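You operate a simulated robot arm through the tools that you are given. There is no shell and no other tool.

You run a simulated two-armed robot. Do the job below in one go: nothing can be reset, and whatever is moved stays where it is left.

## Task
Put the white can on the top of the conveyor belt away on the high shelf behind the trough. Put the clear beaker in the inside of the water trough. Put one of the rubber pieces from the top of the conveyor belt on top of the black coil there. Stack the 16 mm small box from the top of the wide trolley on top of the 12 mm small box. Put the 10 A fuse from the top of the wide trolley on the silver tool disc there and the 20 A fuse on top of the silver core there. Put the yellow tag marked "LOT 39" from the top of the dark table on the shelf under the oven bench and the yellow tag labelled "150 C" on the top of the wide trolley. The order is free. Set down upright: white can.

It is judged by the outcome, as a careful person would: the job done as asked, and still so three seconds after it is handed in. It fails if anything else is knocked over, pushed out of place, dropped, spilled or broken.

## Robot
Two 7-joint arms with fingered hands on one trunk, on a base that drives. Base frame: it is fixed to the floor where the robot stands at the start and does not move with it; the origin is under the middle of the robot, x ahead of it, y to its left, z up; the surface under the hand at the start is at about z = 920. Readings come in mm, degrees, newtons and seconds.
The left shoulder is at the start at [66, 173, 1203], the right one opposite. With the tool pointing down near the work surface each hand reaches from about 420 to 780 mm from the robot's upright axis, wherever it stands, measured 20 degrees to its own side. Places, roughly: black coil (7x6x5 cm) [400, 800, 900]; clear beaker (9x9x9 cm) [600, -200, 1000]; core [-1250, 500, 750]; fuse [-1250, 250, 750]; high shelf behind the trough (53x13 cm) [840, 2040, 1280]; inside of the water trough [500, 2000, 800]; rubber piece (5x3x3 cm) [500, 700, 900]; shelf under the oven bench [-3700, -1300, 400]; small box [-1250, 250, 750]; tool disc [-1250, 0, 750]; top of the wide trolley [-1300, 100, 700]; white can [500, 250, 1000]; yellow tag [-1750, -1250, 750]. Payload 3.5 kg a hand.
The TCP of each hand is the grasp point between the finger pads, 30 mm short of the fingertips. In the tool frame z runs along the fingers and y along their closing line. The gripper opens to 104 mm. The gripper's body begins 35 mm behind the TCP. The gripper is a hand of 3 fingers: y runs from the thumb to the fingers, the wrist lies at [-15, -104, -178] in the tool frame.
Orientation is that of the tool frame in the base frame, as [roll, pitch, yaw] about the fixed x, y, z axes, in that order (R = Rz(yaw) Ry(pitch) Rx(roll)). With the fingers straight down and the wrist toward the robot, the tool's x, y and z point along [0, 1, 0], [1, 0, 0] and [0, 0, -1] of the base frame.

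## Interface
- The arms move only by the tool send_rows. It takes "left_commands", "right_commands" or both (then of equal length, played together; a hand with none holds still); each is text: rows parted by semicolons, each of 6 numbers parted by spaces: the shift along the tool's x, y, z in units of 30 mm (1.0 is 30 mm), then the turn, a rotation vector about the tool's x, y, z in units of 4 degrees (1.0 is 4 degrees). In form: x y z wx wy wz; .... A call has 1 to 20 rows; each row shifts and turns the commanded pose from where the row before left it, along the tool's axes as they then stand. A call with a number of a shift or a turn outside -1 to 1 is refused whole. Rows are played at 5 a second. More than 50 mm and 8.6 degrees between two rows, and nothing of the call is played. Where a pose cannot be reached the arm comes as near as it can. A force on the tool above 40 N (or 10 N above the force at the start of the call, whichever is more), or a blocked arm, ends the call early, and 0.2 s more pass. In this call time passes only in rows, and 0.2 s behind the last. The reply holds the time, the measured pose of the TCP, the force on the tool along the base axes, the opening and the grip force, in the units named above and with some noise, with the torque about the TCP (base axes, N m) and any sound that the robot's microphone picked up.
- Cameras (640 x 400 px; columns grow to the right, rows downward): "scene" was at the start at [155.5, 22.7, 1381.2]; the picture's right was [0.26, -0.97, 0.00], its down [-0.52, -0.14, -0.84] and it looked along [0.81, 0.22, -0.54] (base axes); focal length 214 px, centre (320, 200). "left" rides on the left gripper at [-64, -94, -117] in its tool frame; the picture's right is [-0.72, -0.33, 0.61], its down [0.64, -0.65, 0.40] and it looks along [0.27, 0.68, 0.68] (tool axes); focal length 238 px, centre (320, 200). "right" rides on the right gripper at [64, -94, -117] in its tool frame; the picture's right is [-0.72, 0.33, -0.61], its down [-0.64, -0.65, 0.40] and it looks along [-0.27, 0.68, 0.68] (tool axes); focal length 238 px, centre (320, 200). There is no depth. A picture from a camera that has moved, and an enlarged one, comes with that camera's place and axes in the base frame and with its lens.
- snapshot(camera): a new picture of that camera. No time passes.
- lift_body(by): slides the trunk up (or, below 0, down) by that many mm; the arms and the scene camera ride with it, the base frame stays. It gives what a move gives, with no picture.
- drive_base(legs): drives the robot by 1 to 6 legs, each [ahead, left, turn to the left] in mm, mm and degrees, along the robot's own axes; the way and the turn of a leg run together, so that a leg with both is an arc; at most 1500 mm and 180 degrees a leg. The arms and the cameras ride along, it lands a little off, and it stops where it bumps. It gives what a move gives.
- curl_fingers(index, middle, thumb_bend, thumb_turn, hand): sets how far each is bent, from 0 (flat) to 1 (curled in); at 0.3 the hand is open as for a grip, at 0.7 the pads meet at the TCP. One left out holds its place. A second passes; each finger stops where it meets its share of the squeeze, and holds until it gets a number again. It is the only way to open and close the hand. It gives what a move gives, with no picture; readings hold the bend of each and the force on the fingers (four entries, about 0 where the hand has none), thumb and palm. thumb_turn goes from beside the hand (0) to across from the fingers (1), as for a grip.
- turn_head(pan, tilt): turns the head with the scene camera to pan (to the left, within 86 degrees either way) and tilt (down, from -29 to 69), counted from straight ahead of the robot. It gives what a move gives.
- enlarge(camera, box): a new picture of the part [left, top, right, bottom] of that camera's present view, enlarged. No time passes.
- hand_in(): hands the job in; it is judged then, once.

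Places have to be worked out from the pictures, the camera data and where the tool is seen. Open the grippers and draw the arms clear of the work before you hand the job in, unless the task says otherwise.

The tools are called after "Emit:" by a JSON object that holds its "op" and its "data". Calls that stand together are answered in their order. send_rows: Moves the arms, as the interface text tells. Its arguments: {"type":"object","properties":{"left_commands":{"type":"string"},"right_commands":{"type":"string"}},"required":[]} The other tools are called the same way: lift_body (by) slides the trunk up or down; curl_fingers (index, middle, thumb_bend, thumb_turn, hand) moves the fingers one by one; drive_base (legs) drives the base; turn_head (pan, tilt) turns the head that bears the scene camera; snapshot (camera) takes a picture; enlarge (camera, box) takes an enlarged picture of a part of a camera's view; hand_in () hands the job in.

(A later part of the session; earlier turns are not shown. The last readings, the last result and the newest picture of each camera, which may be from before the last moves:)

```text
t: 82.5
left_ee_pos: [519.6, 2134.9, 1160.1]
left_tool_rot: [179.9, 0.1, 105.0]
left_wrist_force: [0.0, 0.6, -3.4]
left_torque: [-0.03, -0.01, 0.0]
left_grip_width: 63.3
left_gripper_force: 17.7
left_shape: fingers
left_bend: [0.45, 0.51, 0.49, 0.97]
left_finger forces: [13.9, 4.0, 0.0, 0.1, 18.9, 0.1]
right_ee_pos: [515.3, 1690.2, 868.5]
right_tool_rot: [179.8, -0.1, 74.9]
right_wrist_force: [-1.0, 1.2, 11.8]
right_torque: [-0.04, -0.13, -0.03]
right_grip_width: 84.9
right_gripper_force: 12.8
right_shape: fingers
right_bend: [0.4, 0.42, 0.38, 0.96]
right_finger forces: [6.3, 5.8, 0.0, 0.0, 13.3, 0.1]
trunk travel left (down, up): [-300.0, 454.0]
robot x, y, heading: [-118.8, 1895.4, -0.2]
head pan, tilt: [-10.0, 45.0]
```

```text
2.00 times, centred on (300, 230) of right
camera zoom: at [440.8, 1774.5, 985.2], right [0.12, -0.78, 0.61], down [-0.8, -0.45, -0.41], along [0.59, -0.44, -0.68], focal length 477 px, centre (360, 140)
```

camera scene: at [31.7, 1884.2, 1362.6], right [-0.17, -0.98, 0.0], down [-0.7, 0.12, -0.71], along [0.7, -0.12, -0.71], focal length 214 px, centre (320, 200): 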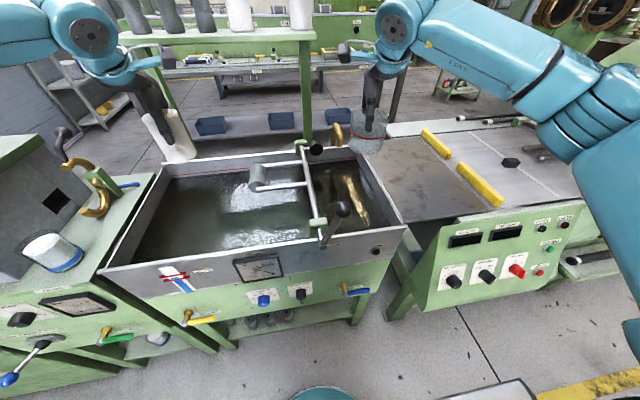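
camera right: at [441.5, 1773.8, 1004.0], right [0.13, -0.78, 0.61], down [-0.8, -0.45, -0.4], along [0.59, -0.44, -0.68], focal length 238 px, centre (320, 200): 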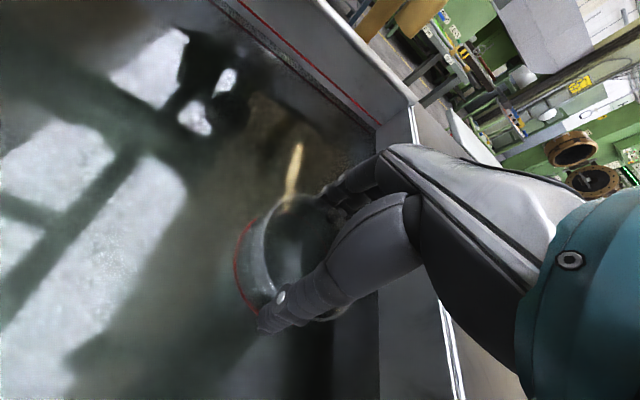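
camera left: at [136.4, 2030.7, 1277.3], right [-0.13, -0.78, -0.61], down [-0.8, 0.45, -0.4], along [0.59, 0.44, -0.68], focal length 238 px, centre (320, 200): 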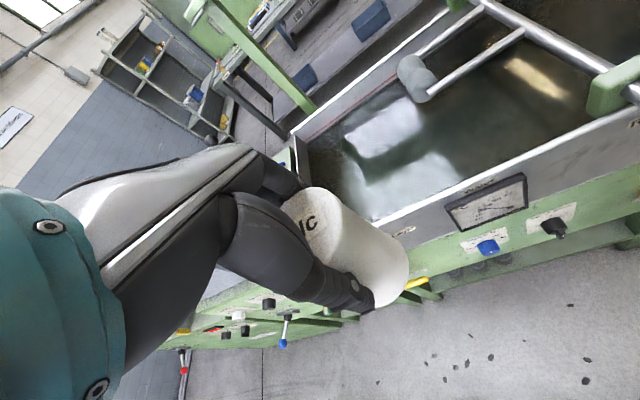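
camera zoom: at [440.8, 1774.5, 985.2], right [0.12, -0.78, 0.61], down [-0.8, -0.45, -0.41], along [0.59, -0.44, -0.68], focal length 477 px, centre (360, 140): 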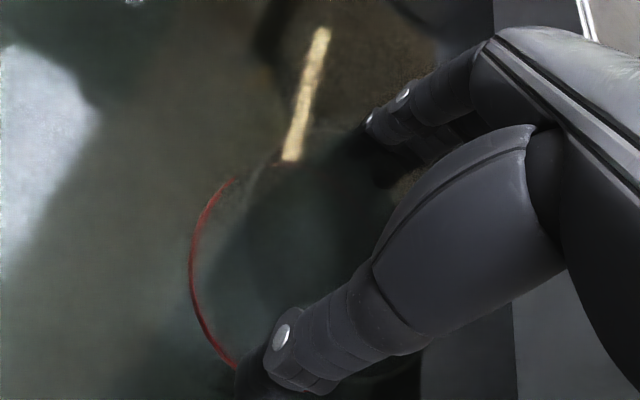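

Floor contact confirmed (12 N). I relieve the push, open the fingers gradually, and rise straight up.

Emit:
{"op": "send_rows", "data": {"right_commands": "0 0 -0.08 0 0 0"}}

Emit:
{"op": "curl_fingers", "data": {"hand": "right", "index": 0.33, "middle": 0.33, "thumb_bend": 0.33}}

Emit:
{"op": "curl_fingers", "data": {"hand": "right", "index": 0.2, "middle": 0.2, "thumb_bend": 0.2}}

Emit:
{"op": "send_rows", "data": {"right_commands": "0 0 -0.3 0 0 0; 0 0 -0.6 0 0 0; 0 0 -0.9 0 0 0; 0 0 -0.9 0 0 0; 0 0 -0.9 0 0 0; 0 0 -0.9 0 0 0; 0 0 -0.9 0 0 0; 0 0 -0.9 0 0 0; 0 0 -0.9 0 0 0; 0 0 -0.9 0 0 0; 0 0 -0.9 0 0 0"}}

Emit:
{"op": "snapshot", "data": {"camera": "right"}}

Emit:
{"op": "enlarge", "data": {"camera": "scene", "box": [240, 90, 480, 240]}}

```text
t: 82.9
left_ee_pos: [520.3, 2135.9, 1160.2]
left_tool_rot: [-180.0, 0.1, 105.0]
left_wrist_force: [-0.4, -0.4, -3.7]
left_torque: [0.0, -0.03, 0.01]
left_grip_width: 63.1
left_gripper_force: 18.7
left_shape: fingers
left_bend: [0.45, 0.51, 0.49, 0.97]
left_finger forces: [14.0, 4.0, 0.0, 0.1, 18.9, 0.0]
right_ee_pos: [516.5, 1689.7, 867.7]
right_tool_rot: [180.0, 0.0, 74.9]
right_wrist_force: [1.9, 0.7, 5.2]
right_torque: [-0.08, -0.23, 0.04]
right_grip_width: 85.1
right_gripper_force: 12.9
right_shape: fingers
right_bend: [0.4, 0.42, 0.38, 0.96]
right_finger forces: [6.9, 6.5, 0.1, 0.0, 11.3, 0.0]
trunk travel left (down, up): [-300.0, 454.0]
robot x, y, heading: [-115.5, 1897.5, 0.1]
head pan, tilt: [-10.0, 45.0]
```

```text
t: 83.9
left_ee_pos: [520.8, 2133.8, 1160.1]
left_tool_rot: [-180.0, 0.1, 105.0]
left_wrist_force: [0.2, 0.4, -3.5]
left_torque: [-0.01, -0.04, 0.02]
left_grip_width: 63.2
left_gripper_force: 18.6
left_shape: fingers
left_bend: [0.45, 0.51, 0.49, 0.97]
left_finger forces: [14.0, 4.0, 0.1, 0.0, 18.9, 0.0]
right_ee_pos: [515.8, 1688.7, 866.6]
right_tool_rot: [179.9, 0.0, 74.9]
right_wrist_force: [0.2, -0.1, -0.1]
right_torque: [0.0, -0.01, -0.01]
right_grip_width: 95.8
right_gripper_force: 0.4
right_shape: fingers
right_bend: [0.33, 0.33, 0.33, 0.97]
right_finger forces: [0.0, 0.1, 0.1, 0.0, 0.2, 0.0]
trunk travel left (down, up): [-300.0, 454.0]
robot x, y, heading: [-118.4, 1900.3, -0.3]
head pan, tilt: [-10.0, 45.0]
```

```text
t: 84.9
left_ee_pos: [520.5, 2134.2, 1159.2]
left_tool_rot: [-180.0, 0.0, 104.9]
left_wrist_force: [-0.4, 0.2, -2.5]
left_torque: [0.02, 0.01, 0.01]
left_grip_width: 63.4
left_gripper_force: 18.2
left_shape: fingers
left_bend: [0.45, 0.51, 0.49, 0.97]
left_finger forces: [13.8, 4.0, 0.1, 0.0, 18.9, 0.1]
right_ee_pos: [517.1, 1690.2, 867.2]
right_tool_rot: [180.0, 0.0, 74.9]
right_wrist_force: [1.3, 0.1, 0.2]
right_torque: [0.0, 0.04, -0.03]
right_grip_width: 125.2
right_gripper_force: 0.1
right_shape: fingers
right_bend: [0.2, 0.2, 0.2, 0.97]
right_finger forces: [0.1, 0.1, 0.1, 0.1, 0.0, 0.1]
trunk travel left (down, up): [-300.0, 454.0]
robot x, y, heading: [-114.7, 1899.1, -0.3]
head pan, tilt: [-10.0, 45.0]
```

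```text
t: 87.3
left_ee_pos: [520.5, 2135.2, 1159.8]
left_tool_rot: [-179.9, 0.0, 104.8]
left_wrist_force: [0.5, -0.5, -3.2]
left_torque: [-0.01, 0.0, 0.01]
left_grip_width: 63.0
left_gripper_force: 18.5
left_shape: fingers
left_bend: [0.45, 0.51, 0.49, 0.97]
left_finger forces: [13.9, 4.0, 0.1, 0.0, 18.8, 0.0]
right_ee_pos: [514.4, 1689.9, 1137.3]
right_tool_rot: [180.0, 0.0, 74.8]
right_wrist_force: [-0.6, 0.1, -0.3]
right_torque: [-0.03, 0.03, 0.02]
right_grip_width: 125.1
right_gripper_force: 0.1
right_shape: fingers
right_bend: [0.2, 0.2, 0.2, 0.97]
right_finger forces: [0.0, 0.1, 0.0, 0.1, 0.0, 0.0]
trunk travel left (down, up): [-300.0, 454.0]
robot x, y, heading: [-117.8, 1902.7, -0.2]
head pan, tilt: [-10.0, 45.0]
```

```text
taken
camera right: at [441.0, 1774.5, 1255.6], right [0.13, -0.78, 0.61], down [-0.8, -0.45, -0.4], along [0.59, -0.44, -0.68], focal length 238 px, centre (320, 200)
```

right: 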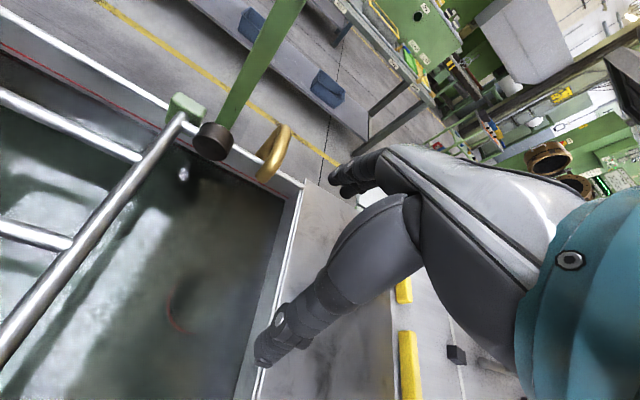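

```text
2.67 times, centred on (360, 165) of scene
camera zoom: at [31.2, 1884.4, 1362.6], right [-0.17, -0.98, 0.0], down [-0.7, 0.12, -0.71], along [0.7, -0.12, -0.71], focal length 572 px, centre (213, 293)
```

zoom: 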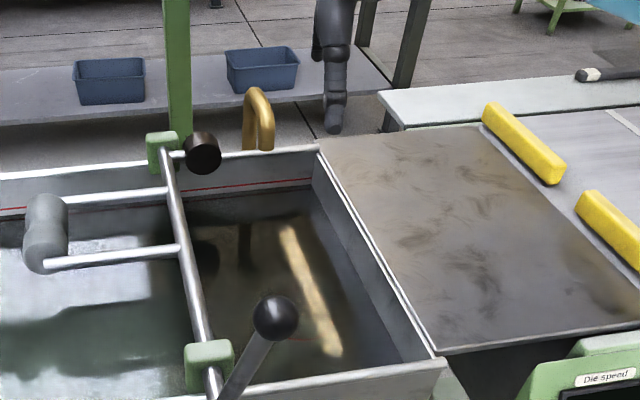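

The beaker stands on the trough floor under water (its red ring shows faintly). Now the can: I raise the trunk 300 mm for a view onto the high shelf.

Emit:
{"op": "lift_body", "data": {"by": 300}}

Emit:
{"op": "turn_head", "data": {"pan": 0, "tilt": 30}}

Emit:
{"op": "snapshot", "data": {"camera": "scene"}}

Emit:
{"op": "enlarge", "data": {"camera": "scene", "box": [220, 120, 420, 245]}}

Emit:
{"op": "snapshot", "data": {"camera": "left"}}

```text
t: 90.3
left_ee_pos: [490.4, 2134.1, 1514.4]
left_tool_rot: [175.0, 1.4, 104.7]
left_wrist_force: [-1.2, 0.7, -2.3]
left_torque: [-0.01, 0.01, -0.01]
left_grip_width: 63.3
left_gripper_force: 18.4
left_shape: fingers
left_bend: [0.45, 0.51, 0.49, 0.97]
left_finger forces: [13.9, 3.9, 0.1, 0.0, 18.9, 0.1]
right_ee_pos: [516.4, 1687.9, 1436.6]
right_tool_rot: [-180.0, 0.0, 74.9]
right_wrist_force: [-1.0, -0.1, 0.0]
right_torque: [-0.02, 0.01, 0.01]
right_grip_width: 125.3
right_gripper_force: 0.1
right_shape: fingers
right_bend: [0.2, 0.2, 0.2, 0.97]
right_finger forces: [0.0, 0.0, 0.0, 0.0, 0.0, 0.0]
trunk travel left (down, up): [-600.0, 154.0]
robot x, y, heading: [-118.2, 1897.5, -0.4]
head pan, tilt: [-10.0, 45.0]
```

```text
t: 91.1
left_ee_pos: [490.4, 2135.4, 1515.4]
left_tool_rot: [175.1, 1.4, 104.9]
left_wrist_force: [-0.1, -0.4, -3.1]
left_torque: [0.02, 0.03, 0.01]
left_grip_width: 63.2
left_gripper_force: 18.0
left_shape: fingers
left_bend: [0.45, 0.51, 0.49, 0.97]
left_finger forces: [13.7, 4.0, 0.1, 0.0, 18.8, 0.0]
right_ee_pos: [516.3, 1689.4, 1437.2]
right_tool_rot: [-180.0, 0.0, 74.9]
right_wrist_force: [0.6, -0.2, 0.1]
right_torque: [0.02, -0.03, 0.05]
right_grip_width: 125.2
right_gripper_force: 0.0
right_shape: fingers
right_bend: [0.2, 0.2, 0.2, 0.97]
right_finger forces: [0.0, 0.0, 0.0, 0.1, 0.0, 0.0]
trunk travel left (down, up): [-600.0, 154.0]
robot x, y, heading: [-117.7, 1898.4, -0.1]
head pan, tilt: [0.0, 30.0]
```

```text
taken
camera scene: at [-14.7, 1898.3, 1687.2], right [0.0, -1.0, 0.0], down [-0.5, 0.0, -0.87], along [0.87, 0.0, -0.5], focal length 214 px, centre (320, 200)
```

scene: 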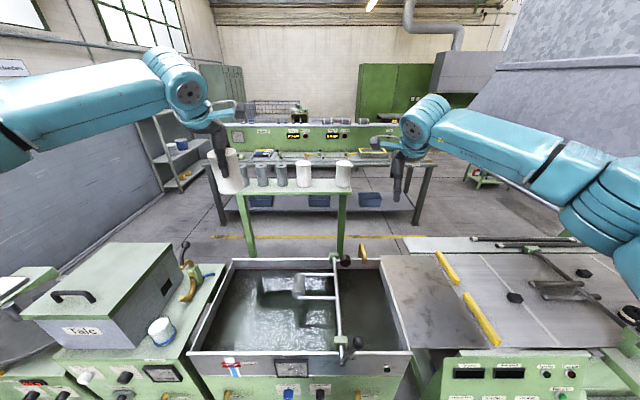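

```text
3.20 times, centred on (320, 182) of scene
camera zoom: at [-14.7, 1898.3, 1687.2], right [0.0, -1.0, 0.0], down [-0.5, 0.0, -0.87], along [0.87, 0.0, -0.5], focal length 686 px, centre (320, 256)
```

zoom: 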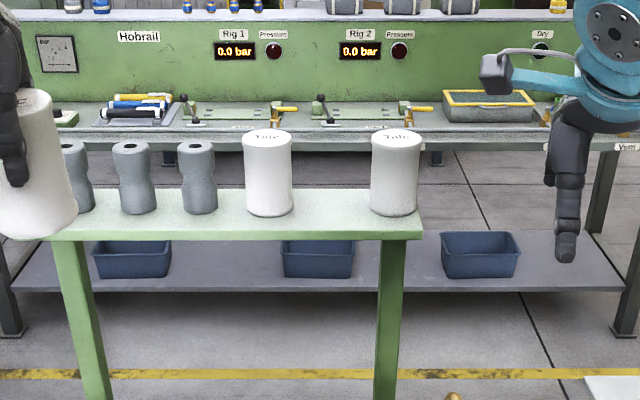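

```text
taken
camera left: at [404.8, 2049.3, 1624.5], right [-0.07, -0.78, -0.62], down [-0.76, 0.45, -0.47], along [0.65, 0.44, -0.62], focal length 238 px, centre (320, 200)
```

left: 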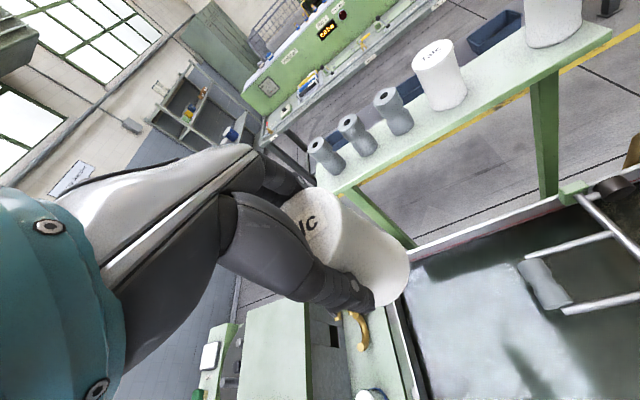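

The left hand ended 54 mm higher than the lift and tilted 5°, so something nudged that arm. I look at the arm before moving.

Emit:
{"op": "turn_head", "data": {"pan": 60, "tilt": 25}}

Emit:
{"op": "snapshot", "data": {"camera": "scene"}}

Emit:
{"op": "turn_head", "data": {"pan": 80, "tilt": 45}}

Emit:
{"op": "snapshot", "data": {"camera": "scene"}}

```text
t: 92.4
left_ee_pos: [489.8, 2135.4, 1514.0]
left_tool_rot: [175.0, 1.4, 104.8]
left_wrist_force: [0.1, -0.7, -3.2]
left_torque: [0.01, 0.03, -0.04]
left_grip_width: 63.4
left_gripper_force: 17.7
left_shape: fingers
left_bend: [0.45, 0.51, 0.49, 0.97]
left_finger forces: [13.7, 4.0, 0.0, 0.0, 18.9, 0.1]
right_ee_pos: [515.4, 1688.7, 1437.3]
right_tool_rot: [180.0, 0.0, 74.9]
right_wrist_force: [0.0, 0.2, -0.5]
right_torque: [-0.03, 0.0, -0.01]
right_grip_width: 125.2
right_gripper_force: 0.1
right_shape: fingers
right_bend: [0.2, 0.2, 0.2, 0.97]
right_finger forces: [0.1, 0.0, 0.0, 0.0, 0.0, 0.0]
trunk travel left (down, up): [-600.0, 154.0]
robot x, y, heading: [-120.3, 1897.7, -0.0]
head pan, tilt: [60.0, 25.0]
```

```text
taken
camera scene: at [-58.9, 1978.2, 1695.2], right [0.87, -0.5, 0.0], down [-0.21, -0.37, -0.91], along [0.45, 0.78, -0.42], focal length 214 px, centre (320, 200)
```

scene: 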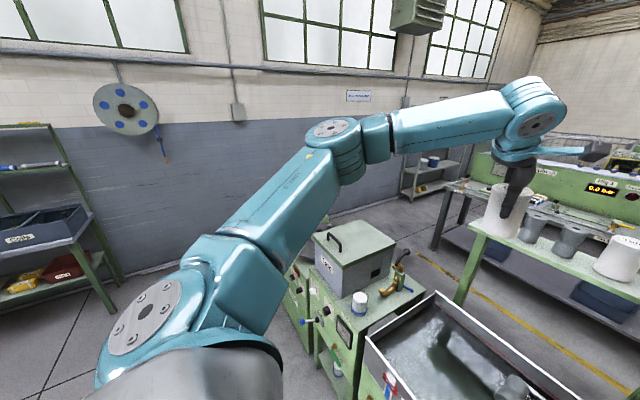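

```text
t: 93.2
left_ee_pos: [490.2, 2133.6, 1514.0]
left_tool_rot: [175.0, 1.3, 105.0]
left_wrist_force: [-0.2, -0.4, -3.6]
left_torque: [0.0, 0.03, -0.01]
left_grip_width: 63.3
left_gripper_force: 18.6
left_shape: fingers
left_bend: [0.45, 0.51, 0.49, 0.97]
left_finger forces: [13.8, 4.0, 0.0, 0.0, 18.9, 0.0]
right_ee_pos: [516.0, 1689.1, 1438.3]
right_tool_rot: [180.0, 0.0, 74.9]
right_wrist_force: [-0.4, 0.0, 0.0]
right_torque: [-0.02, -0.01, 0.03]
right_grip_width: 125.3
right_gripper_force: 0.0
right_shape: fingers
right_bend: [0.2, 0.2, 0.2, 0.97]
right_finger forces: [0.0, 0.0, 0.0, 0.1, 0.0, 0.0]
trunk travel left (down, up): [-600.0, 154.0]
robot x, y, heading: [-115.9, 1901.6, -0.2]
head pan, tilt: [80.0, 45.0]
```

```text
taken
camera scene: at [-90.8, 1978.5, 1664.7], right [0.98, -0.18, 0.0], down [-0.12, -0.7, -0.71], along [0.12, 0.7, -0.71], focal length 214 px, centre (320, 200)
```

scene: 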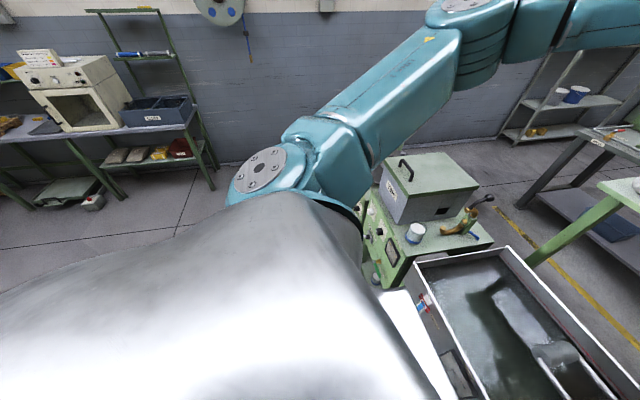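

Nothing is in contact and everything is in place; the can is still held the same way. Before turning the base I check where the hood's left end is relative to the right arm.

Emit:
{"op": "turn_head", "data": {"pan": -45, "tilt": 15}}

Emit:
{"op": "snapshot", "data": {"camera": "scene"}}

Emit:
{"op": "turn_head", "data": {"pan": -70, "tilt": 30}}

Emit:
{"op": "snapshot", "data": {"camera": "scene"}}

```text
t: 95.3
left_ee_pos: [491.0, 2134.4, 1512.6]
left_tool_rot: [175.0, 1.3, 104.9]
left_wrist_force: [0.7, 0.3, -2.7]
left_torque: [-0.02, -0.03, -0.03]
left_grip_width: 63.4
left_gripper_force: 18.1
left_shape: fingers
left_bend: [0.45, 0.51, 0.49, 0.97]
left_finger forces: [13.8, 3.9, 0.0, 0.0, 18.9, 0.1]
right_ee_pos: [515.4, 1688.6, 1438.1]
right_tool_rot: [-179.9, -0.1, 74.9]
right_wrist_force: [-0.7, -1.0, 0.4]
right_torque: [0.03, -0.05, 0.04]
right_grip_width: 125.3
right_gripper_force: 0.0
right_shape: fingers
right_bend: [0.2, 0.2, 0.2, 0.97]
right_finger forces: [0.0, 0.0, 0.0, 0.0, 0.1, 0.0]
trunk travel left (down, up): [-600.0, 154.0]
robot x, y, heading: [-119.4, 1899.2, -0.1]
head pan, tilt: [-45.0, 15.0]
```

```text
taken
camera scene: at [-39.1, 1832.4, 1711.5], right [-0.71, -0.71, 0.0], down [-0.18, 0.18, -0.97], along [0.68, -0.68, -0.26], focal length 214 px, centre (320, 200)
```

scene: 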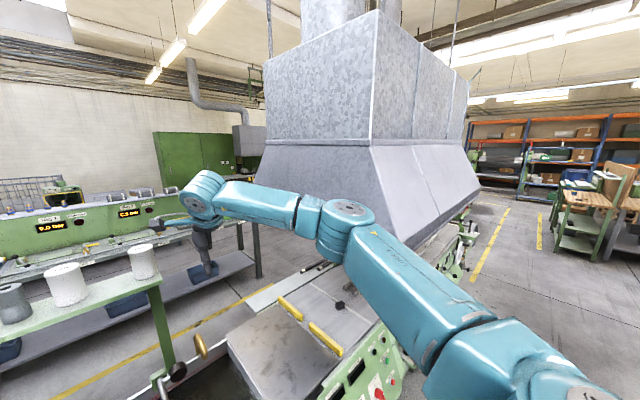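

```text
t: 96.2
left_ee_pos: [491.4, 2133.5, 1514.4]
left_tool_rot: [174.9, 1.4, 104.8]
left_wrist_force: [0.3, 0.6, -3.2]
left_torque: [0.01, 0.04, -0.03]
left_grip_width: 63.4
left_gripper_force: 17.8
left_shape: fingers
left_bend: [0.45, 0.51, 0.49, 0.97]
left_finger forces: [13.8, 4.0, 0.0, 0.0, 18.8, 0.0]
right_ee_pos: [516.0, 1689.2, 1436.9]
right_tool_rot: [180.0, 0.0, 74.8]
right_wrist_force: [-0.2, 0.8, 0.2]
right_torque: [0.0, -0.02, 0.01]
right_grip_width: 125.2
right_gripper_force: 0.2
right_shape: fingers
right_bend: [0.2, 0.2, 0.2, 0.97]
right_finger forces: [0.0, 0.1, 0.0, 0.0, 0.1, 0.0]
trunk travel left (down, up): [-600.0, 154.0]
robot x, y, heading: [-120.6, 1899.8, -0.3]
head pan, tilt: [-70.0, 30.0]
```

```text
taken
camera scene: at [-74.2, 1813.5, 1687.3], right [-0.94, -0.34, 0.0], down [-0.17, 0.47, -0.87], along [0.3, -0.81, -0.5], focal length 214 px, centre (320, 200)
```

scene: 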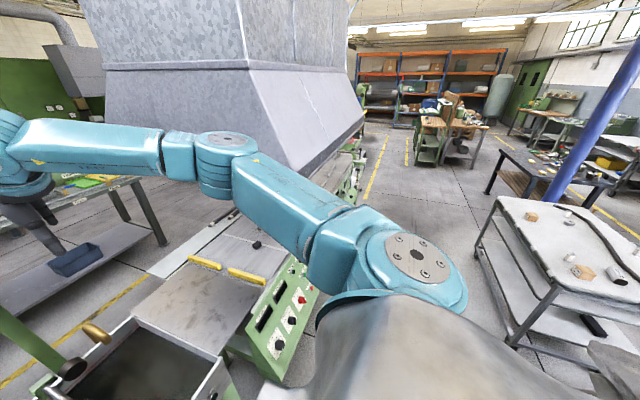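

The right elbow and hand keep ≥100 mm from the hood even after a 20° right turn. First I level the left hand again (5° about base y).

Emit:
{"op": "send_rows", "data": {"left_commands": "0 0 0 0.63 0.167 0; 0 0 0 0.63 0.167 0; 0 0 0 0 0 0"}}

```text
t: 97.0
left_ee_pos: [478.4, 2141.8, 1509.7]
left_tool_rot: [-180.0, 0.1, 104.9]
left_wrist_force: [1.3, 0.0, -3.4]
left_torque: [0.05, 0.05, 0.0]
left_grip_width: 63.1
left_gripper_force: 18.6
left_shape: fingers
left_bend: [0.45, 0.51, 0.49, 0.97]
left_finger forces: [13.9, 3.9, 0.0, 0.1, 18.7, 0.1]
left hand out of reach, approached as far as the arm can: row 1, 2
right_ee_pos: [515.6, 1689.1, 1436.5]
right_tool_rot: [179.9, 0.0, 74.9]
right_wrist_force: [-0.5, 0.0, 0.7]
right_torque: [0.01, -0.01, -0.03]
right_grip_width: 125.3
right_gripper_force: 0.1
right_shape: fingers
right_bend: [0.2, 0.2, 0.2, 0.97]
right_finger forces: [0.0, 0.0, 0.1, 0.0, 0.1, 0.0]
trunk travel left (down, up): [-600.0, 154.0]
robot x, y, heading: [-120.9, 1896.4, -0.1]
head pan, tilt: [-70.0, 30.0]
```

Level again. This height is near the arm's upper limit, so I lower the left hand 110 mm first, then lift the trunk 140 mm.

Emit:
{"op": "send_rows", "data": {"left_commands": "0 0 0.7 0 0 0; 0 0 0.9 0 0 0; 0 0 0.9 0 0 0; 0 0 0.9 0 0 0", "right_commands": "0 0 0.7 0 0 0; 0 0 0.9 0 0 0; 0 0 0.9 0 0 0; 0 0 0.9 0 0 0"}}

Emit:
{"op": "lift_body", "data": {"by": 140}}

```text
t: 98.0
left_ee_pos: [480.7, 2140.8, 1406.2]
left_tool_rot: [-179.9, 0.1, 105.1]
left_wrist_force: [0.8, 0.6, -4.0]
left_torque: [0.01, 0.03, -0.01]
left_grip_width: 63.1
left_gripper_force: 18.8
left_shape: fingers
left_bend: [0.45, 0.51, 0.49, 0.97]
left_finger forces: [13.8, 4.1, 0.0, 0.0, 18.7, 0.0]
right_ee_pos: [516.0, 1688.7, 1335.7]
right_tool_rot: [179.9, 0.0, 74.9]
right_wrist_force: [0.4, 1.2, -0.9]
right_torque: [-0.02, 0.0, 0.01]
right_grip_width: 125.4
right_gripper_force: 0.1
right_shape: fingers
right_bend: [0.2, 0.2, 0.2, 0.97]
right_finger forces: [0.0, 0.1, 0.0, 0.1, 0.0, 0.0]
trunk travel left (down, up): [-600.0, 154.0]
robot x, y, heading: [-122.0, 1898.5, -0.0]
head pan, tilt: [-70.0, 30.0]
```

```text
t: 99.6
left_ee_pos: [478.8, 2141.8, 1547.3]
left_tool_rot: [-179.8, 0.0, 104.8]
left_wrist_force: [-0.3, -0.5, -3.1]
left_torque: [0.0, 0.01, -0.02]
left_grip_width: 63.2
left_gripper_force: 17.6
left_shape: fingers
left_bend: [0.45, 0.51, 0.49, 0.97]
left_finger forces: [13.9, 4.0, 0.2, 0.1, 18.6, 0.1]
right_ee_pos: [516.6, 1689.7, 1473.9]
right_tool_rot: [-180.0, 0.0, 74.9]
right_wrist_force: [0.3, 0.9, 0.5]
right_torque: [-0.03, 0.01, 0.01]
right_grip_width: 125.5
right_gripper_force: 0.1
right_shape: fingers
right_bend: [0.2, 0.2, 0.2, 0.97]
right_finger forces: [0.0, 0.0, 0.1, 0.1, 0.1, 0.0]
trunk travel left (down, up): [-740.0, 14.0]
robot x, y, heading: [-119.9, 1899.4, -0.1]
head pan, tilt: [-70.0, 30.0]
```

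Pose kept this time. I turn the base 20° to the right so the shelf gap lies in the left arm's favourable direction.

Emit:
{"op": "drive_base", "data": {"legs": [[0, 0, -20]]}}

Emit:
{"op": "turn_head", "data": {"pan": 20, "tilt": 35}}

Emit:
{"op": "snapshot", "data": {"camera": "scene"}}

Emit:
{"op": "snapshot", "data": {"camera": "left"}}

```text
t: 101.1
left_ee_pos: [526.9, 1927.2, 1546.8]
left_tool_rot: [-179.9, 0.2, 85.2]
left_wrist_force: [0.0, -0.4, -3.2]
left_torque: [-0.03, -0.01, 0.03]
left_grip_width: 63.1
left_gripper_force: 18.0
left_shape: fingers
left_bend: [0.45, 0.51, 0.49, 0.97]
left_finger forces: [13.6, 4.0, 0.0, 0.1, 18.3, 0.1]
right_ee_pos: [408.3, 1488.8, 1476.3]
right_tool_rot: [-180.0, 0.0, 55.2]
right_wrist_force: [0.0, 0.1, -0.2]
right_torque: [-0.01, -0.01, -0.04]
right_grip_width: 125.4
right_gripper_force: 0.1
right_shape: fingers
right_bend: [0.2, 0.2, 0.2, 0.97]
right_finger forces: [0.1, 0.0, 0.1, 0.1, 0.0, 0.0]
trunk travel left (down, up): [-740.0, 14.0]
robot x, y, heading: [-114.5, 1902.5, -19.6]
head pan, tilt: [-70.0, 30.0]
```

```text
t: 102.7
left_ee_pos: [526.7, 1927.5, 1547.5]
left_tool_rot: [-179.9, 0.0, 85.2]
left_wrist_force: [-1.0, 0.1, -3.7]
left_torque: [0.0, 0.0, -0.01]
left_grip_width: 63.1
left_gripper_force: 17.8
left_shape: fingers
left_bend: [0.45, 0.51, 0.49, 0.97]
left_finger forces: [13.6, 4.0, 0.1, 0.0, 18.3, 0.1]
right_ee_pos: [408.1, 1488.3, 1477.6]
right_tool_rot: [179.9, -0.1, 55.2]
right_wrist_force: [-0.3, -0.4, 0.4]
right_torque: [-0.03, -0.02, 0.02]
right_grip_width: 125.2
right_gripper_force: 0.2
right_shape: fingers
right_bend: [0.2, 0.2, 0.2, 0.97]
right_finger forces: [0.0, 0.0, 0.1, 0.1, 0.0, 0.0]
trunk travel left (down, up): [-740.0, 14.0]
robot x, y, heading: [-120.3, 1895.3, -19.9]
head pan, tilt: [20.0, 35.0]
```

```text
taken
camera scene: at [-20.2, 1895.5, 1819.4], right [0.0, -1.0, 0.0], down [-0.57, 0.0, -0.82], along [0.82, 0.0, -0.57], focal length 214 px, centre (320, 200)
```

scene: 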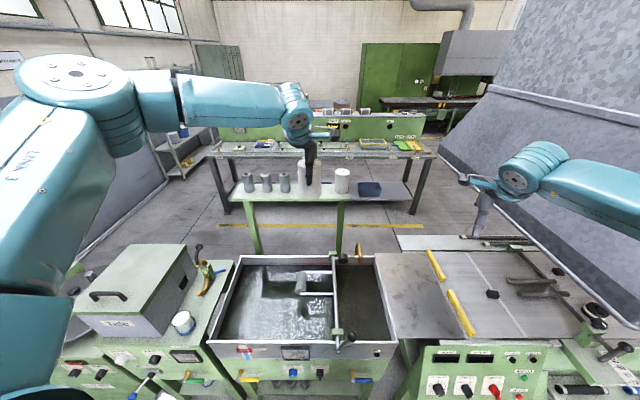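

```text
taken
camera left: at [426.5, 1871.7, 1665.7], right [-0.39, -0.69, -0.61], down [-0.6, 0.69, -0.4], along [0.7, 0.21, -0.68], focal length 238 px, centre (320, 200)
```

left: 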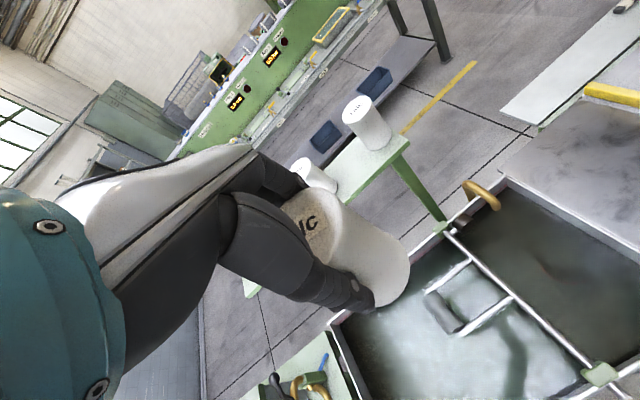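

From this height the shelf top is visible well. I enlarge it to fix the gap between the two Talc cans.

Emit:
{"op": "enlarge", "data": {"camera": "scene", "box": [220, 140, 380, 240]}}

Emit:
{"op": "enlarge", "data": {"camera": "left", "box": [280, 80, 440, 180]}}

```text
4.00 times, centred on (300, 190) of scene
camera zoom: at [-20.2, 1895.5, 1819.4], right [0.0, -1.0, 0.0], down [-0.57, 0.0, -0.82], along [0.82, 0.0, -0.57], focal length 858 px, centre (400, 240)
```

zoom: 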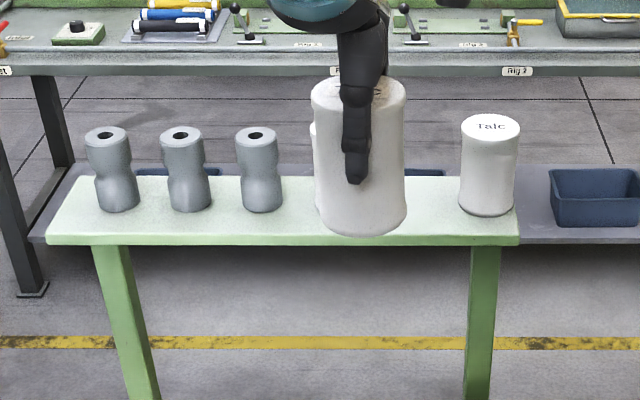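

```text
4.00 times, centred on (360, 130) of left
camera zoom: at [426.5, 1871.7, 1665.7], right [-0.39, -0.69, -0.61], down [-0.6, 0.69, -0.4], along [0.7, 0.21, -0.68], focal length 953 px, centre (160, 480)
```

zoom: 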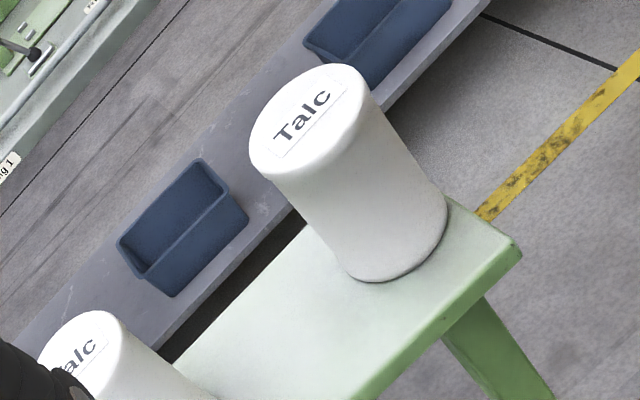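

Right Talc can sits at [827, 1797], the left one at [828, 1967], shelf z≈1277 and x from 759 to 885; gap centre is y≈1882. I look down at my base to see how much further forward I can drive.

Emit:
{"op": "turn_head", "data": {"pan": 0, "tilt": 69}}

Emit:
{"op": "snapshot", "data": {"camera": "scene"}}

Emit:
{"op": "turn_head", "data": {"pan": -50, "tilt": 69}}

Emit:
{"op": "snapshot", "data": {"camera": "scene"}}

```text
t: 103.7
left_ee_pos: [525.9, 1926.4, 1548.1]
left_tool_rot: [-179.8, 0.0, 85.2]
left_wrist_force: [0.2, 0.0, -4.1]
left_torque: [-0.02, -0.02, 0.0]
left_grip_width: 62.8
left_gripper_force: 17.6
left_shape: fingers
left_bend: [0.45, 0.51, 0.49, 0.97]
left_finger forces: [13.6, 3.9, 0.0, 0.0, 18.3, 0.0]
right_ee_pos: [407.9, 1488.4, 1476.0]
right_tool_rot: [180.0, 0.0, 55.2]
right_wrist_force: [0.1, -0.1, 0.5]
right_torque: [0.0, -0.01, 0.02]
right_grip_width: 125.3
right_gripper_force: 0.0
right_shape: fingers
right_bend: [0.2, 0.2, 0.2, 0.97]
right_finger forces: [0.0, 0.0, 0.0, 0.0, 0.0, 0.1]
trunk travel left (down, up): [-740.0, 14.0]
robot x, y, heading: [-118.8, 1895.5, -19.9]
head pan, tilt: [0.0, 68.8]
```

```text
taken
camera scene: at [-55.7, 1876.2, 1775.8], right [-0.34, -0.94, 0.0], down [-0.88, 0.31, -0.36], along [0.34, -0.12, -0.93], focal length 214 px, centre (320, 200)
```

scene: 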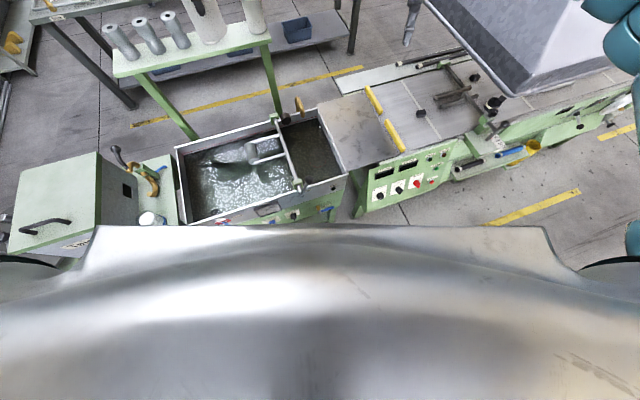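

```text
t: 104.9
left_ee_pos: [525.8, 1927.2, 1547.8]
left_tool_rot: [-179.9, -0.1, 85.2]
left_wrist_force: [0.6, 0.6, -2.8]
left_torque: [0.03, 0.0, -0.01]
left_grip_width: 62.8
left_gripper_force: 17.6
left_shape: fingers
left_bend: [0.45, 0.51, 0.49, 0.97]
left_finger forces: [13.6, 4.0, 0.0, 0.1, 18.3, 0.0]
right_ee_pos: [408.1, 1487.3, 1475.2]
right_tool_rot: [-180.0, 0.1, 55.2]
right_wrist_force: [0.6, 0.4, 0.5]
right_torque: [0.01, -0.01, -0.02]
right_grip_width: 125.2
right_gripper_force: 0.1
right_shape: fingers
right_bend: [0.2, 0.2, 0.2, 0.97]
right_finger forces: [0.0, 0.1, 0.0, 0.1, 0.0, 0.0]
trunk travel left (down, up): [-740.0, 14.0]
robot x, y, heading: [-120.0, 1900.7, -19.8]
head pan, tilt: [-50.0, 68.8]
```

```text
taken
camera scene: at [-89.0, 1842.7, 1775.7], right [-0.94, -0.35, 0.0], down [-0.32, 0.87, -0.36], along [0.13, -0.34, -0.93], focal length 214 px, centre (320, 200)
```

scene: 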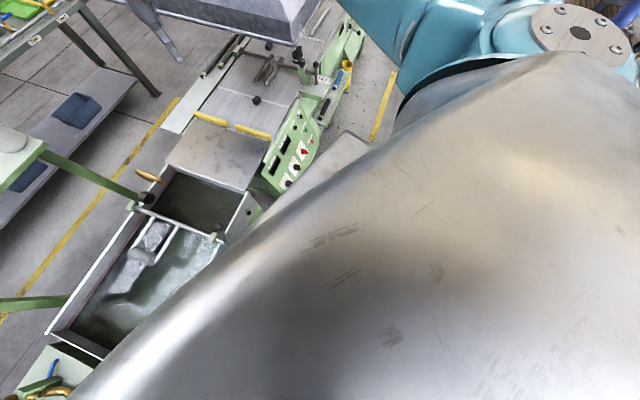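

The torso is clear and low machine parts begin at x≥350. I drive so the robot axis comes to about (70, 1880), bringing the can to within arm extension of the gap.

Emit:
{"op": "drive_base", "data": {"legs": [[120, 30, 0]]}}

Emit:
{"op": "turn_head", "data": {"pan": 20, "tilt": 45}}

Emit:
{"op": "snapshot", "data": {"camera": "scene"}}

```text
t: 106.2
left_ee_pos: [647.8, 1914.5, 1548.6]
left_tool_rot: [-179.9, 0.0, 85.2]
left_wrist_force: [0.5, 0.0, -3.2]
left_torque: [0.02, 0.0, -0.01]
left_grip_width: 63.1
left_gripper_force: 18.2
left_shape: fingers
left_bend: [0.45, 0.51, 0.49, 0.97]
left_finger forces: [13.7, 3.9, 0.1, 0.0, 18.5, 0.0]
right_ee_pos: [528.9, 1475.6, 1477.7]
right_tool_rot: [179.9, 0.0, 55.2]
right_wrist_force: [0.8, 0.1, -0.3]
right_torque: [-0.01, -0.03, 0.02]
right_grip_width: 125.2
right_gripper_force: 0.1
right_shape: fingers
right_bend: [0.2, 0.2, 0.2, 0.97]
right_finger forces: [0.0, 0.1, 0.1, 0.1, 0.1, 0.0]
trunk travel left (down, up): [-740.0, 14.0]
robot x, y, heading: [5.7, 1884.3, -19.5]
head pan, tilt: [-50.0, 68.8]
```

```text
t: 107.6
left_ee_pos: [650.0, 1915.1, 1546.2]
left_tool_rot: [-179.9, 0.0, 85.3]
left_wrist_force: [-0.3, -0.1, -3.8]
left_torque: [0.01, -0.02, -0.01]
left_grip_width: 63.2
left_gripper_force: 18.4
left_shape: fingers
left_bend: [0.45, 0.51, 0.49, 0.97]
left_finger forces: [13.6, 3.9, 0.1, 0.1, 18.4, 0.0]
right_ee_pos: [532.6, 1476.2, 1475.9]
right_tool_rot: [-180.0, 0.0, 55.2]
right_wrist_force: [-0.1, -0.3, 0.5]
right_torque: [-0.01, 0.02, -0.03]
right_grip_width: 125.3
right_gripper_force: 0.1
right_shape: fingers
right_bend: [0.2, 0.2, 0.2, 0.97]
right_finger forces: [0.0, 0.1, 0.0, 0.1, 0.0, 0.1]
trunk travel left (down, up): [-740.0, 14.0]
robot x, y, heading: [4.2, 1885.7, -19.4]
head pan, tilt: [20.0, 45.0]
```

```text
taken
camera scene: at [96.7, 1883.0, 1804.5], right [0.0, -1.0, 0.0], down [-0.71, 0.0, -0.71], along [0.71, 0.0, -0.71], focal length 214 px, centre (320, 200)
```

scene: 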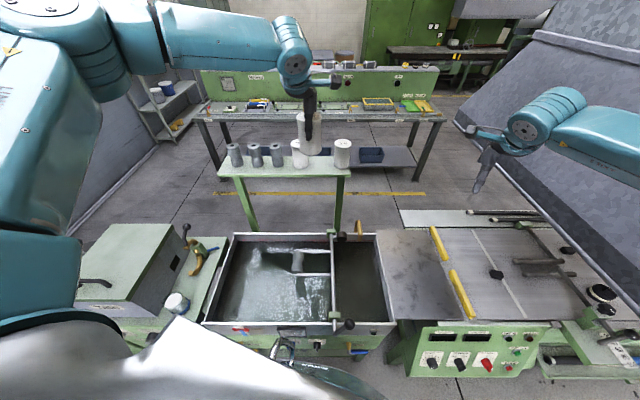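

Front of the robot is still ≥150 mm from the trough. I move another ~65 mm forward.

Emit:
{"op": "drive_base", "data": {"legs": [[62, 18, 0]]}}

Emit:
{"op": "enlarge", "data": {"camera": "scene", "box": [220, 100, 380, 200]}}

Emit:
{"op": "snapshot", "data": {"camera": "left"}}

```text
t: 108.6
left_ee_pos: [706.6, 1911.1, 1550.7]
left_tool_rot: [179.8, 0.1, 85.2]
left_wrist_force: [-0.5, 0.2, -3.4]
left_torque: [0.02, -0.03, -0.01]
left_grip_width: 63.1
left_gripper_force: 18.0
left_shape: fingers
left_bend: [0.45, 0.51, 0.49, 0.97]
left_finger forces: [13.6, 3.9, 0.1, 0.0, 18.5, 0.0]
right_ee_pos: [589.9, 1472.5, 1478.1]
right_tool_rot: [179.8, -0.1, 55.2]
right_wrist_force: [-0.4, 0.6, 0.4]
right_torque: [0.03, -0.03, 0.01]
right_grip_width: 125.3
right_gripper_force: 0.1
right_shape: fingers
right_bend: [0.2, 0.2, 0.2, 0.97]
right_finger forces: [0.0, 0.0, 0.0, 0.0, 0.1, 0.0]
trunk travel left (down, up): [-740.0, 14.0]
robot x, y, heading: [68.1, 1880.3, -19.6]
head pan, tilt: [20.0, 45.0]
```

```text
4.00 times, centred on (300, 150) of scene
camera zoom: at [152.1, 1879.5, 1805.0], right [0.0, -1.0, 0.0], down [-0.7, 0.0, -0.71], along [0.71, 0.0, -0.7], focal length 858 px, centre (400, 400)
```

zoom: 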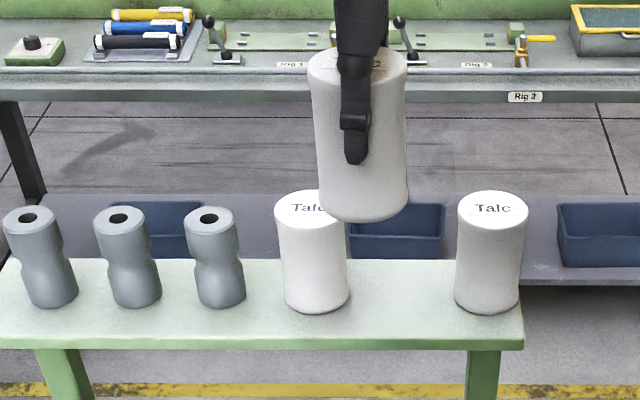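

```text
taken
camera left: at [605.9, 1855.9, 1668.6], right [-0.38, -0.69, -0.61], down [-0.6, 0.69, -0.41], along [0.71, 0.21, -0.68], focal length 238 px, centre (320, 200)
```

left: 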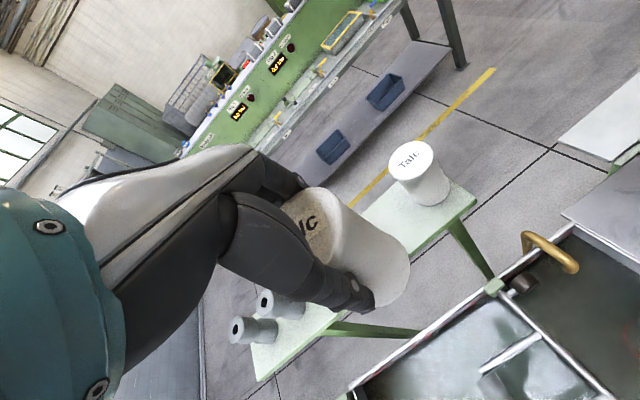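

I extend the left arm to carry the can above the gap (about 125 mm forward, 26 mm right), keeping its bottom above the neighbours' tops.

Emit:
{"op": "send_rows", "data": {"left_commands": "-0.1 0.83 0.25 0 0 0; -0.1 0.83 0.25 0 0 0; -0.1 0.83 0.25 0 0 0; -0.1 0.83 0.25 0 0 0; -0.1 0.83 0.25 0 0 0"}}

Emit:
{"op": "enlarge", "data": {"camera": "scene", "box": [240, 90, 400, 190]}}

Emit:
{"op": "snapshot", "data": {"camera": "left"}}

```text
t: 109.8
left_ee_pos: [764.1, 1948.8, 1523.8]
left_tool_rot: [-180.0, 0.1, 85.2]
left_wrist_force: [0.5, 0.7, -3.3]
left_torque: [-0.01, -0.02, 0.01]
left_grip_width: 62.7
left_gripper_force: 18.1
left_shape: fingers
left_bend: [0.45, 0.51, 0.49, 0.97]
left_finger forces: [13.6, 3.9, 0.0, 0.0, 18.4, 0.0]
left hand out of reach, approached as far as the arm can: row 1, 2, 3, 4, 5
right_ee_pos: [593.5, 1472.7, 1475.5]
right_tool_rot: [180.0, 0.0, 55.3]
right_wrist_force: [-0.6, 0.0, -0.6]
right_torque: [0.01, -0.01, 0.02]
right_grip_width: 125.3
right_gripper_force: 0.1
right_shape: fingers
right_bend: [0.2, 0.2, 0.2, 0.97]
right_finger forces: [0.0, 0.0, 0.0, 0.0, 0.1, 0.1]
trunk travel left (down, up): [-740.0, 14.0]
robot x, y, heading: [67.1, 1883.0, -19.6]
head pan, tilt: [20.0, 45.0]
```

```text
4.00 times, centred on (320, 140) of scene
camera zoom: at [158.6, 1879.5, 1804.6], right [0.0, -1.0, 0.0], down [-0.71, 0.0, -0.71], along [0.71, 0.0, -0.71], focal length 858 px, centre (320, 440)
```

zoom: 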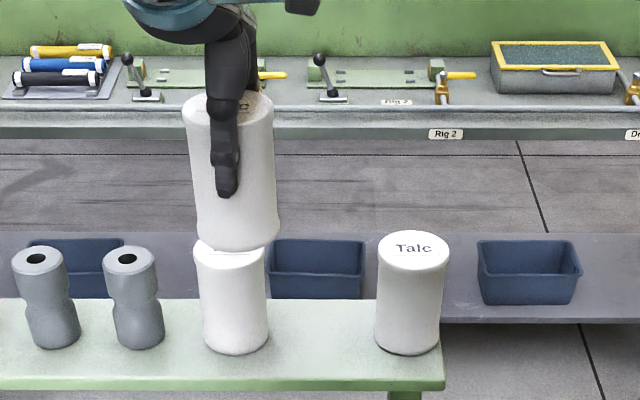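

```text
taken
camera left: at [664.4, 1894.3, 1641.4], right [-0.39, -0.69, -0.61], down [-0.6, 0.69, -0.41], along [0.7, 0.21, -0.68], focal length 238 px, centre (320, 200)
```

left: 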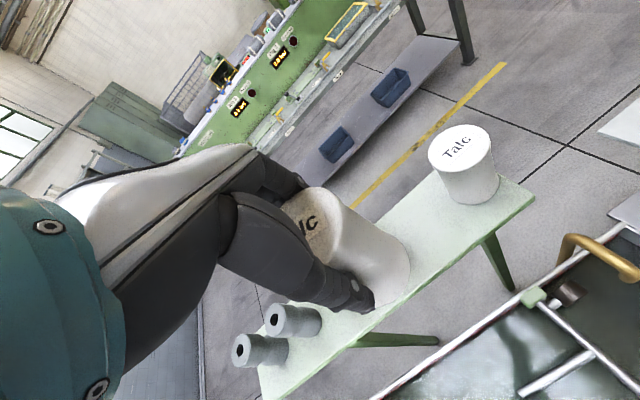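

The arm drifted left (inner limit at this height). I retreat from the shelf, go lower, and will instead slide the can in from the front just above shelf level.

Emit:
{"op": "send_rows", "data": {"left_commands": "0 -0.9 0 0 0 0; 0 -0.9 0 0 0 0; 0 -0.9 0 0 0 0; -0.3 0 0.85 0 0 0; -0.3 0 0.85 0 0 0; -0.3 0 0.85 0 0 0; -0.3 0 0.85 0 0 0; -0.3 0 0.85 0 0 0"}}

Emit:
{"op": "snapshot", "data": {"camera": "scene"}}

```text
t: 111.6
left_ee_pos: [670.4, 1925.1, 1405.4]
left_tool_rot: [-179.9, 0.1, 85.2]
left_wrist_force: [0.0, 0.1, -2.9]
left_torque: [0.01, -0.03, 0.04]
left_grip_width: 62.8
left_gripper_force: 18.6
left_shape: fingers
left_bend: [0.45, 0.51, 0.49, 0.97]
left_finger forces: [13.5, 3.9, 0.1, 0.1, 18.1, 0.0]
left hand out of reach, approached as far as the arm can: row 8
right_ee_pos: [594.4, 1472.6, 1476.7]
right_tool_rot: [180.0, 0.0, 55.2]
right_wrist_force: [-0.1, 0.3, -0.2]
right_torque: [0.02, 0.0, -0.02]
right_grip_width: 125.2
right_gripper_force: 0.1
right_shape: fingers
right_bend: [0.2, 0.2, 0.2, 0.97]
right_finger forces: [0.0, 0.0, 0.0, 0.0, 0.0, 0.1]
trunk travel left (down, up): [-740.0, 14.0]
robot x, y, heading: [68.1, 1883.8, -19.8]
head pan, tilt: [20.0, 45.0]
```

```text
taken
camera scene: at [158.8, 1879.4, 1804.6], right [0.0, -1.0, 0.0], down [-0.71, 0.0, -0.71], along [0.71, 0.0, -0.71], focal length 214 px, centre (320, 200)
```

scene: 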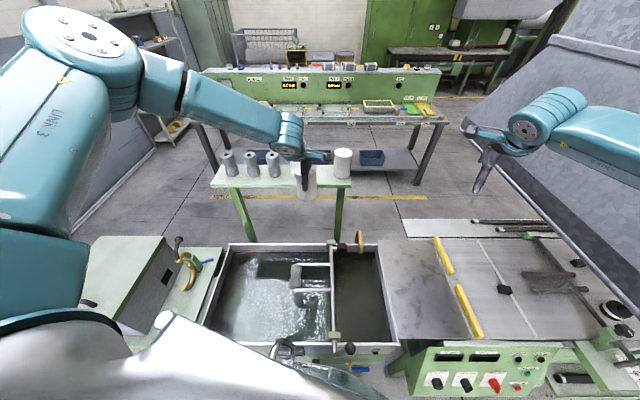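

The inner limit persists at this hand yaw (105° in the robot frame). I test turning the hand 16° clockwise and then moving right.

Emit:
{"op": "send_rows", "data": {"left_commands": "0 0 0 0 0 1; 0 0 0 0 0 1; 0 0 0 0 0 1; 0 0 0 0 0 1; -0.5 0 0 0 0 0; -0.5 0 0 0 0 0"}}

```text
t: 113.0
left_ee_pos: [660.8, 1897.9, 1406.4]
left_tool_rot: [180.0, 0.0, 69.2]
left_wrist_force: [-0.3, -0.1, -3.9]
left_torque: [-0.01, 0.01, -0.01]
left_grip_width: 63.1
left_gripper_force: 17.5
left_shape: fingers
left_bend: [0.45, 0.51, 0.49, 0.97]
left_finger forces: [13.5, 3.8, 0.0, 0.0, 18.1, 0.1]
right_ee_pos: [594.6, 1469.3, 1475.9]
right_tool_rot: [180.0, 0.0, 55.2]
right_wrist_force: [0.4, 0.2, 0.3]
right_torque: [-0.01, 0.0, 0.0]
right_grip_width: 125.4
right_gripper_force: 0.1
right_shape: fingers
right_bend: [0.2, 0.2, 0.2, 0.97]
right_finger forces: [0.0, 0.1, 0.0, 0.1, 0.0, 0.0]
trunk travel left (down, up): [-740.0, 14.0]
robot x, y, heading: [71.7, 1882.4, -19.8]
head pan, tilt: [20.0, 45.0]
```

Turning the hand freed the inward motion. I bring it to the gap's y and lower so the can's bottom is ~12 mm above shelf level, then view.

Emit:
{"op": "send_rows", "data": {"left_commands": "-0.4 0.15 0.5 0 0 0; 0 0 0.5 0 0 0"}}

Emit:
{"op": "enlarge", "data": {"camera": "scene", "box": [240, 100, 400, 200]}}

Emit:
{"op": "snapshot", "data": {"camera": "left"}}

```text
t: 113.6
left_ee_pos: [650.0, 1904.7, 1391.7]
left_tool_rot: [-179.9, 0.2, 69.2]
left_wrist_force: [-0.2, 0.2, -3.4]
left_torque: [0.02, -0.01, 0.01]
left_grip_width: 63.0
left_gripper_force: 18.2
left_shape: fingers
left_bend: [0.45, 0.51, 0.49, 0.97]
left_finger forces: [13.5, 3.7, 0.0, 0.0, 17.9, 0.1]
left hand out of reach, approached as far as the arm can: row 1, 2
right_ee_pos: [594.1, 1470.1, 1474.5]
right_tool_rot: [179.9, 0.0, 55.2]
right_wrist_force: [0.4, -0.4, 0.3]
right_torque: [0.01, 0.0, 0.03]
right_grip_width: 125.4
right_gripper_force: 0.0
right_shape: fingers
right_bend: [0.2, 0.2, 0.2, 0.97]
right_finger forces: [0.1, 0.0, 0.0, 0.0, 0.1, 0.1]
trunk travel left (down, up): [-740.0, 14.0]
robot x, y, heading: [68.7, 1884.3, -19.7]
head pan, tilt: [20.0, 45.0]
```

```text
4.00 times, centred on (320, 150) of scene
camera zoom: at [159.4, 1879.2, 1804.6], right [0.0, -1.0, 0.0], down [-0.71, 0.0, -0.71], along [0.71, 0.0, -0.71], focal length 858 px, centre (320, 400)
```

zoom: 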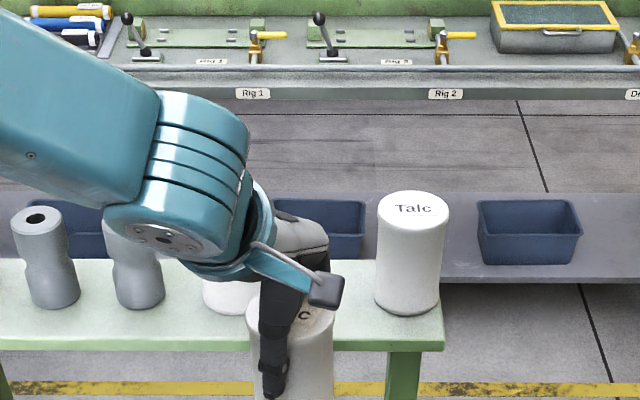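

```text
taken
camera left: at [539.1, 1878.6, 1509.1], right [-0.56, -0.56, -0.61], down [-0.38, 0.83, -0.41], along [0.73, 0.01, -0.68], focal length 238 px, centre (320, 200)
```

left: 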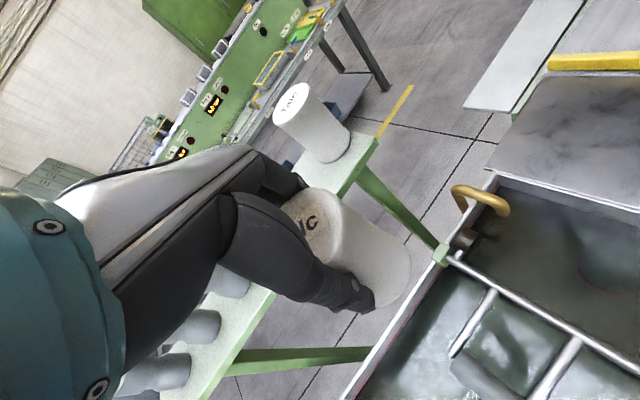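

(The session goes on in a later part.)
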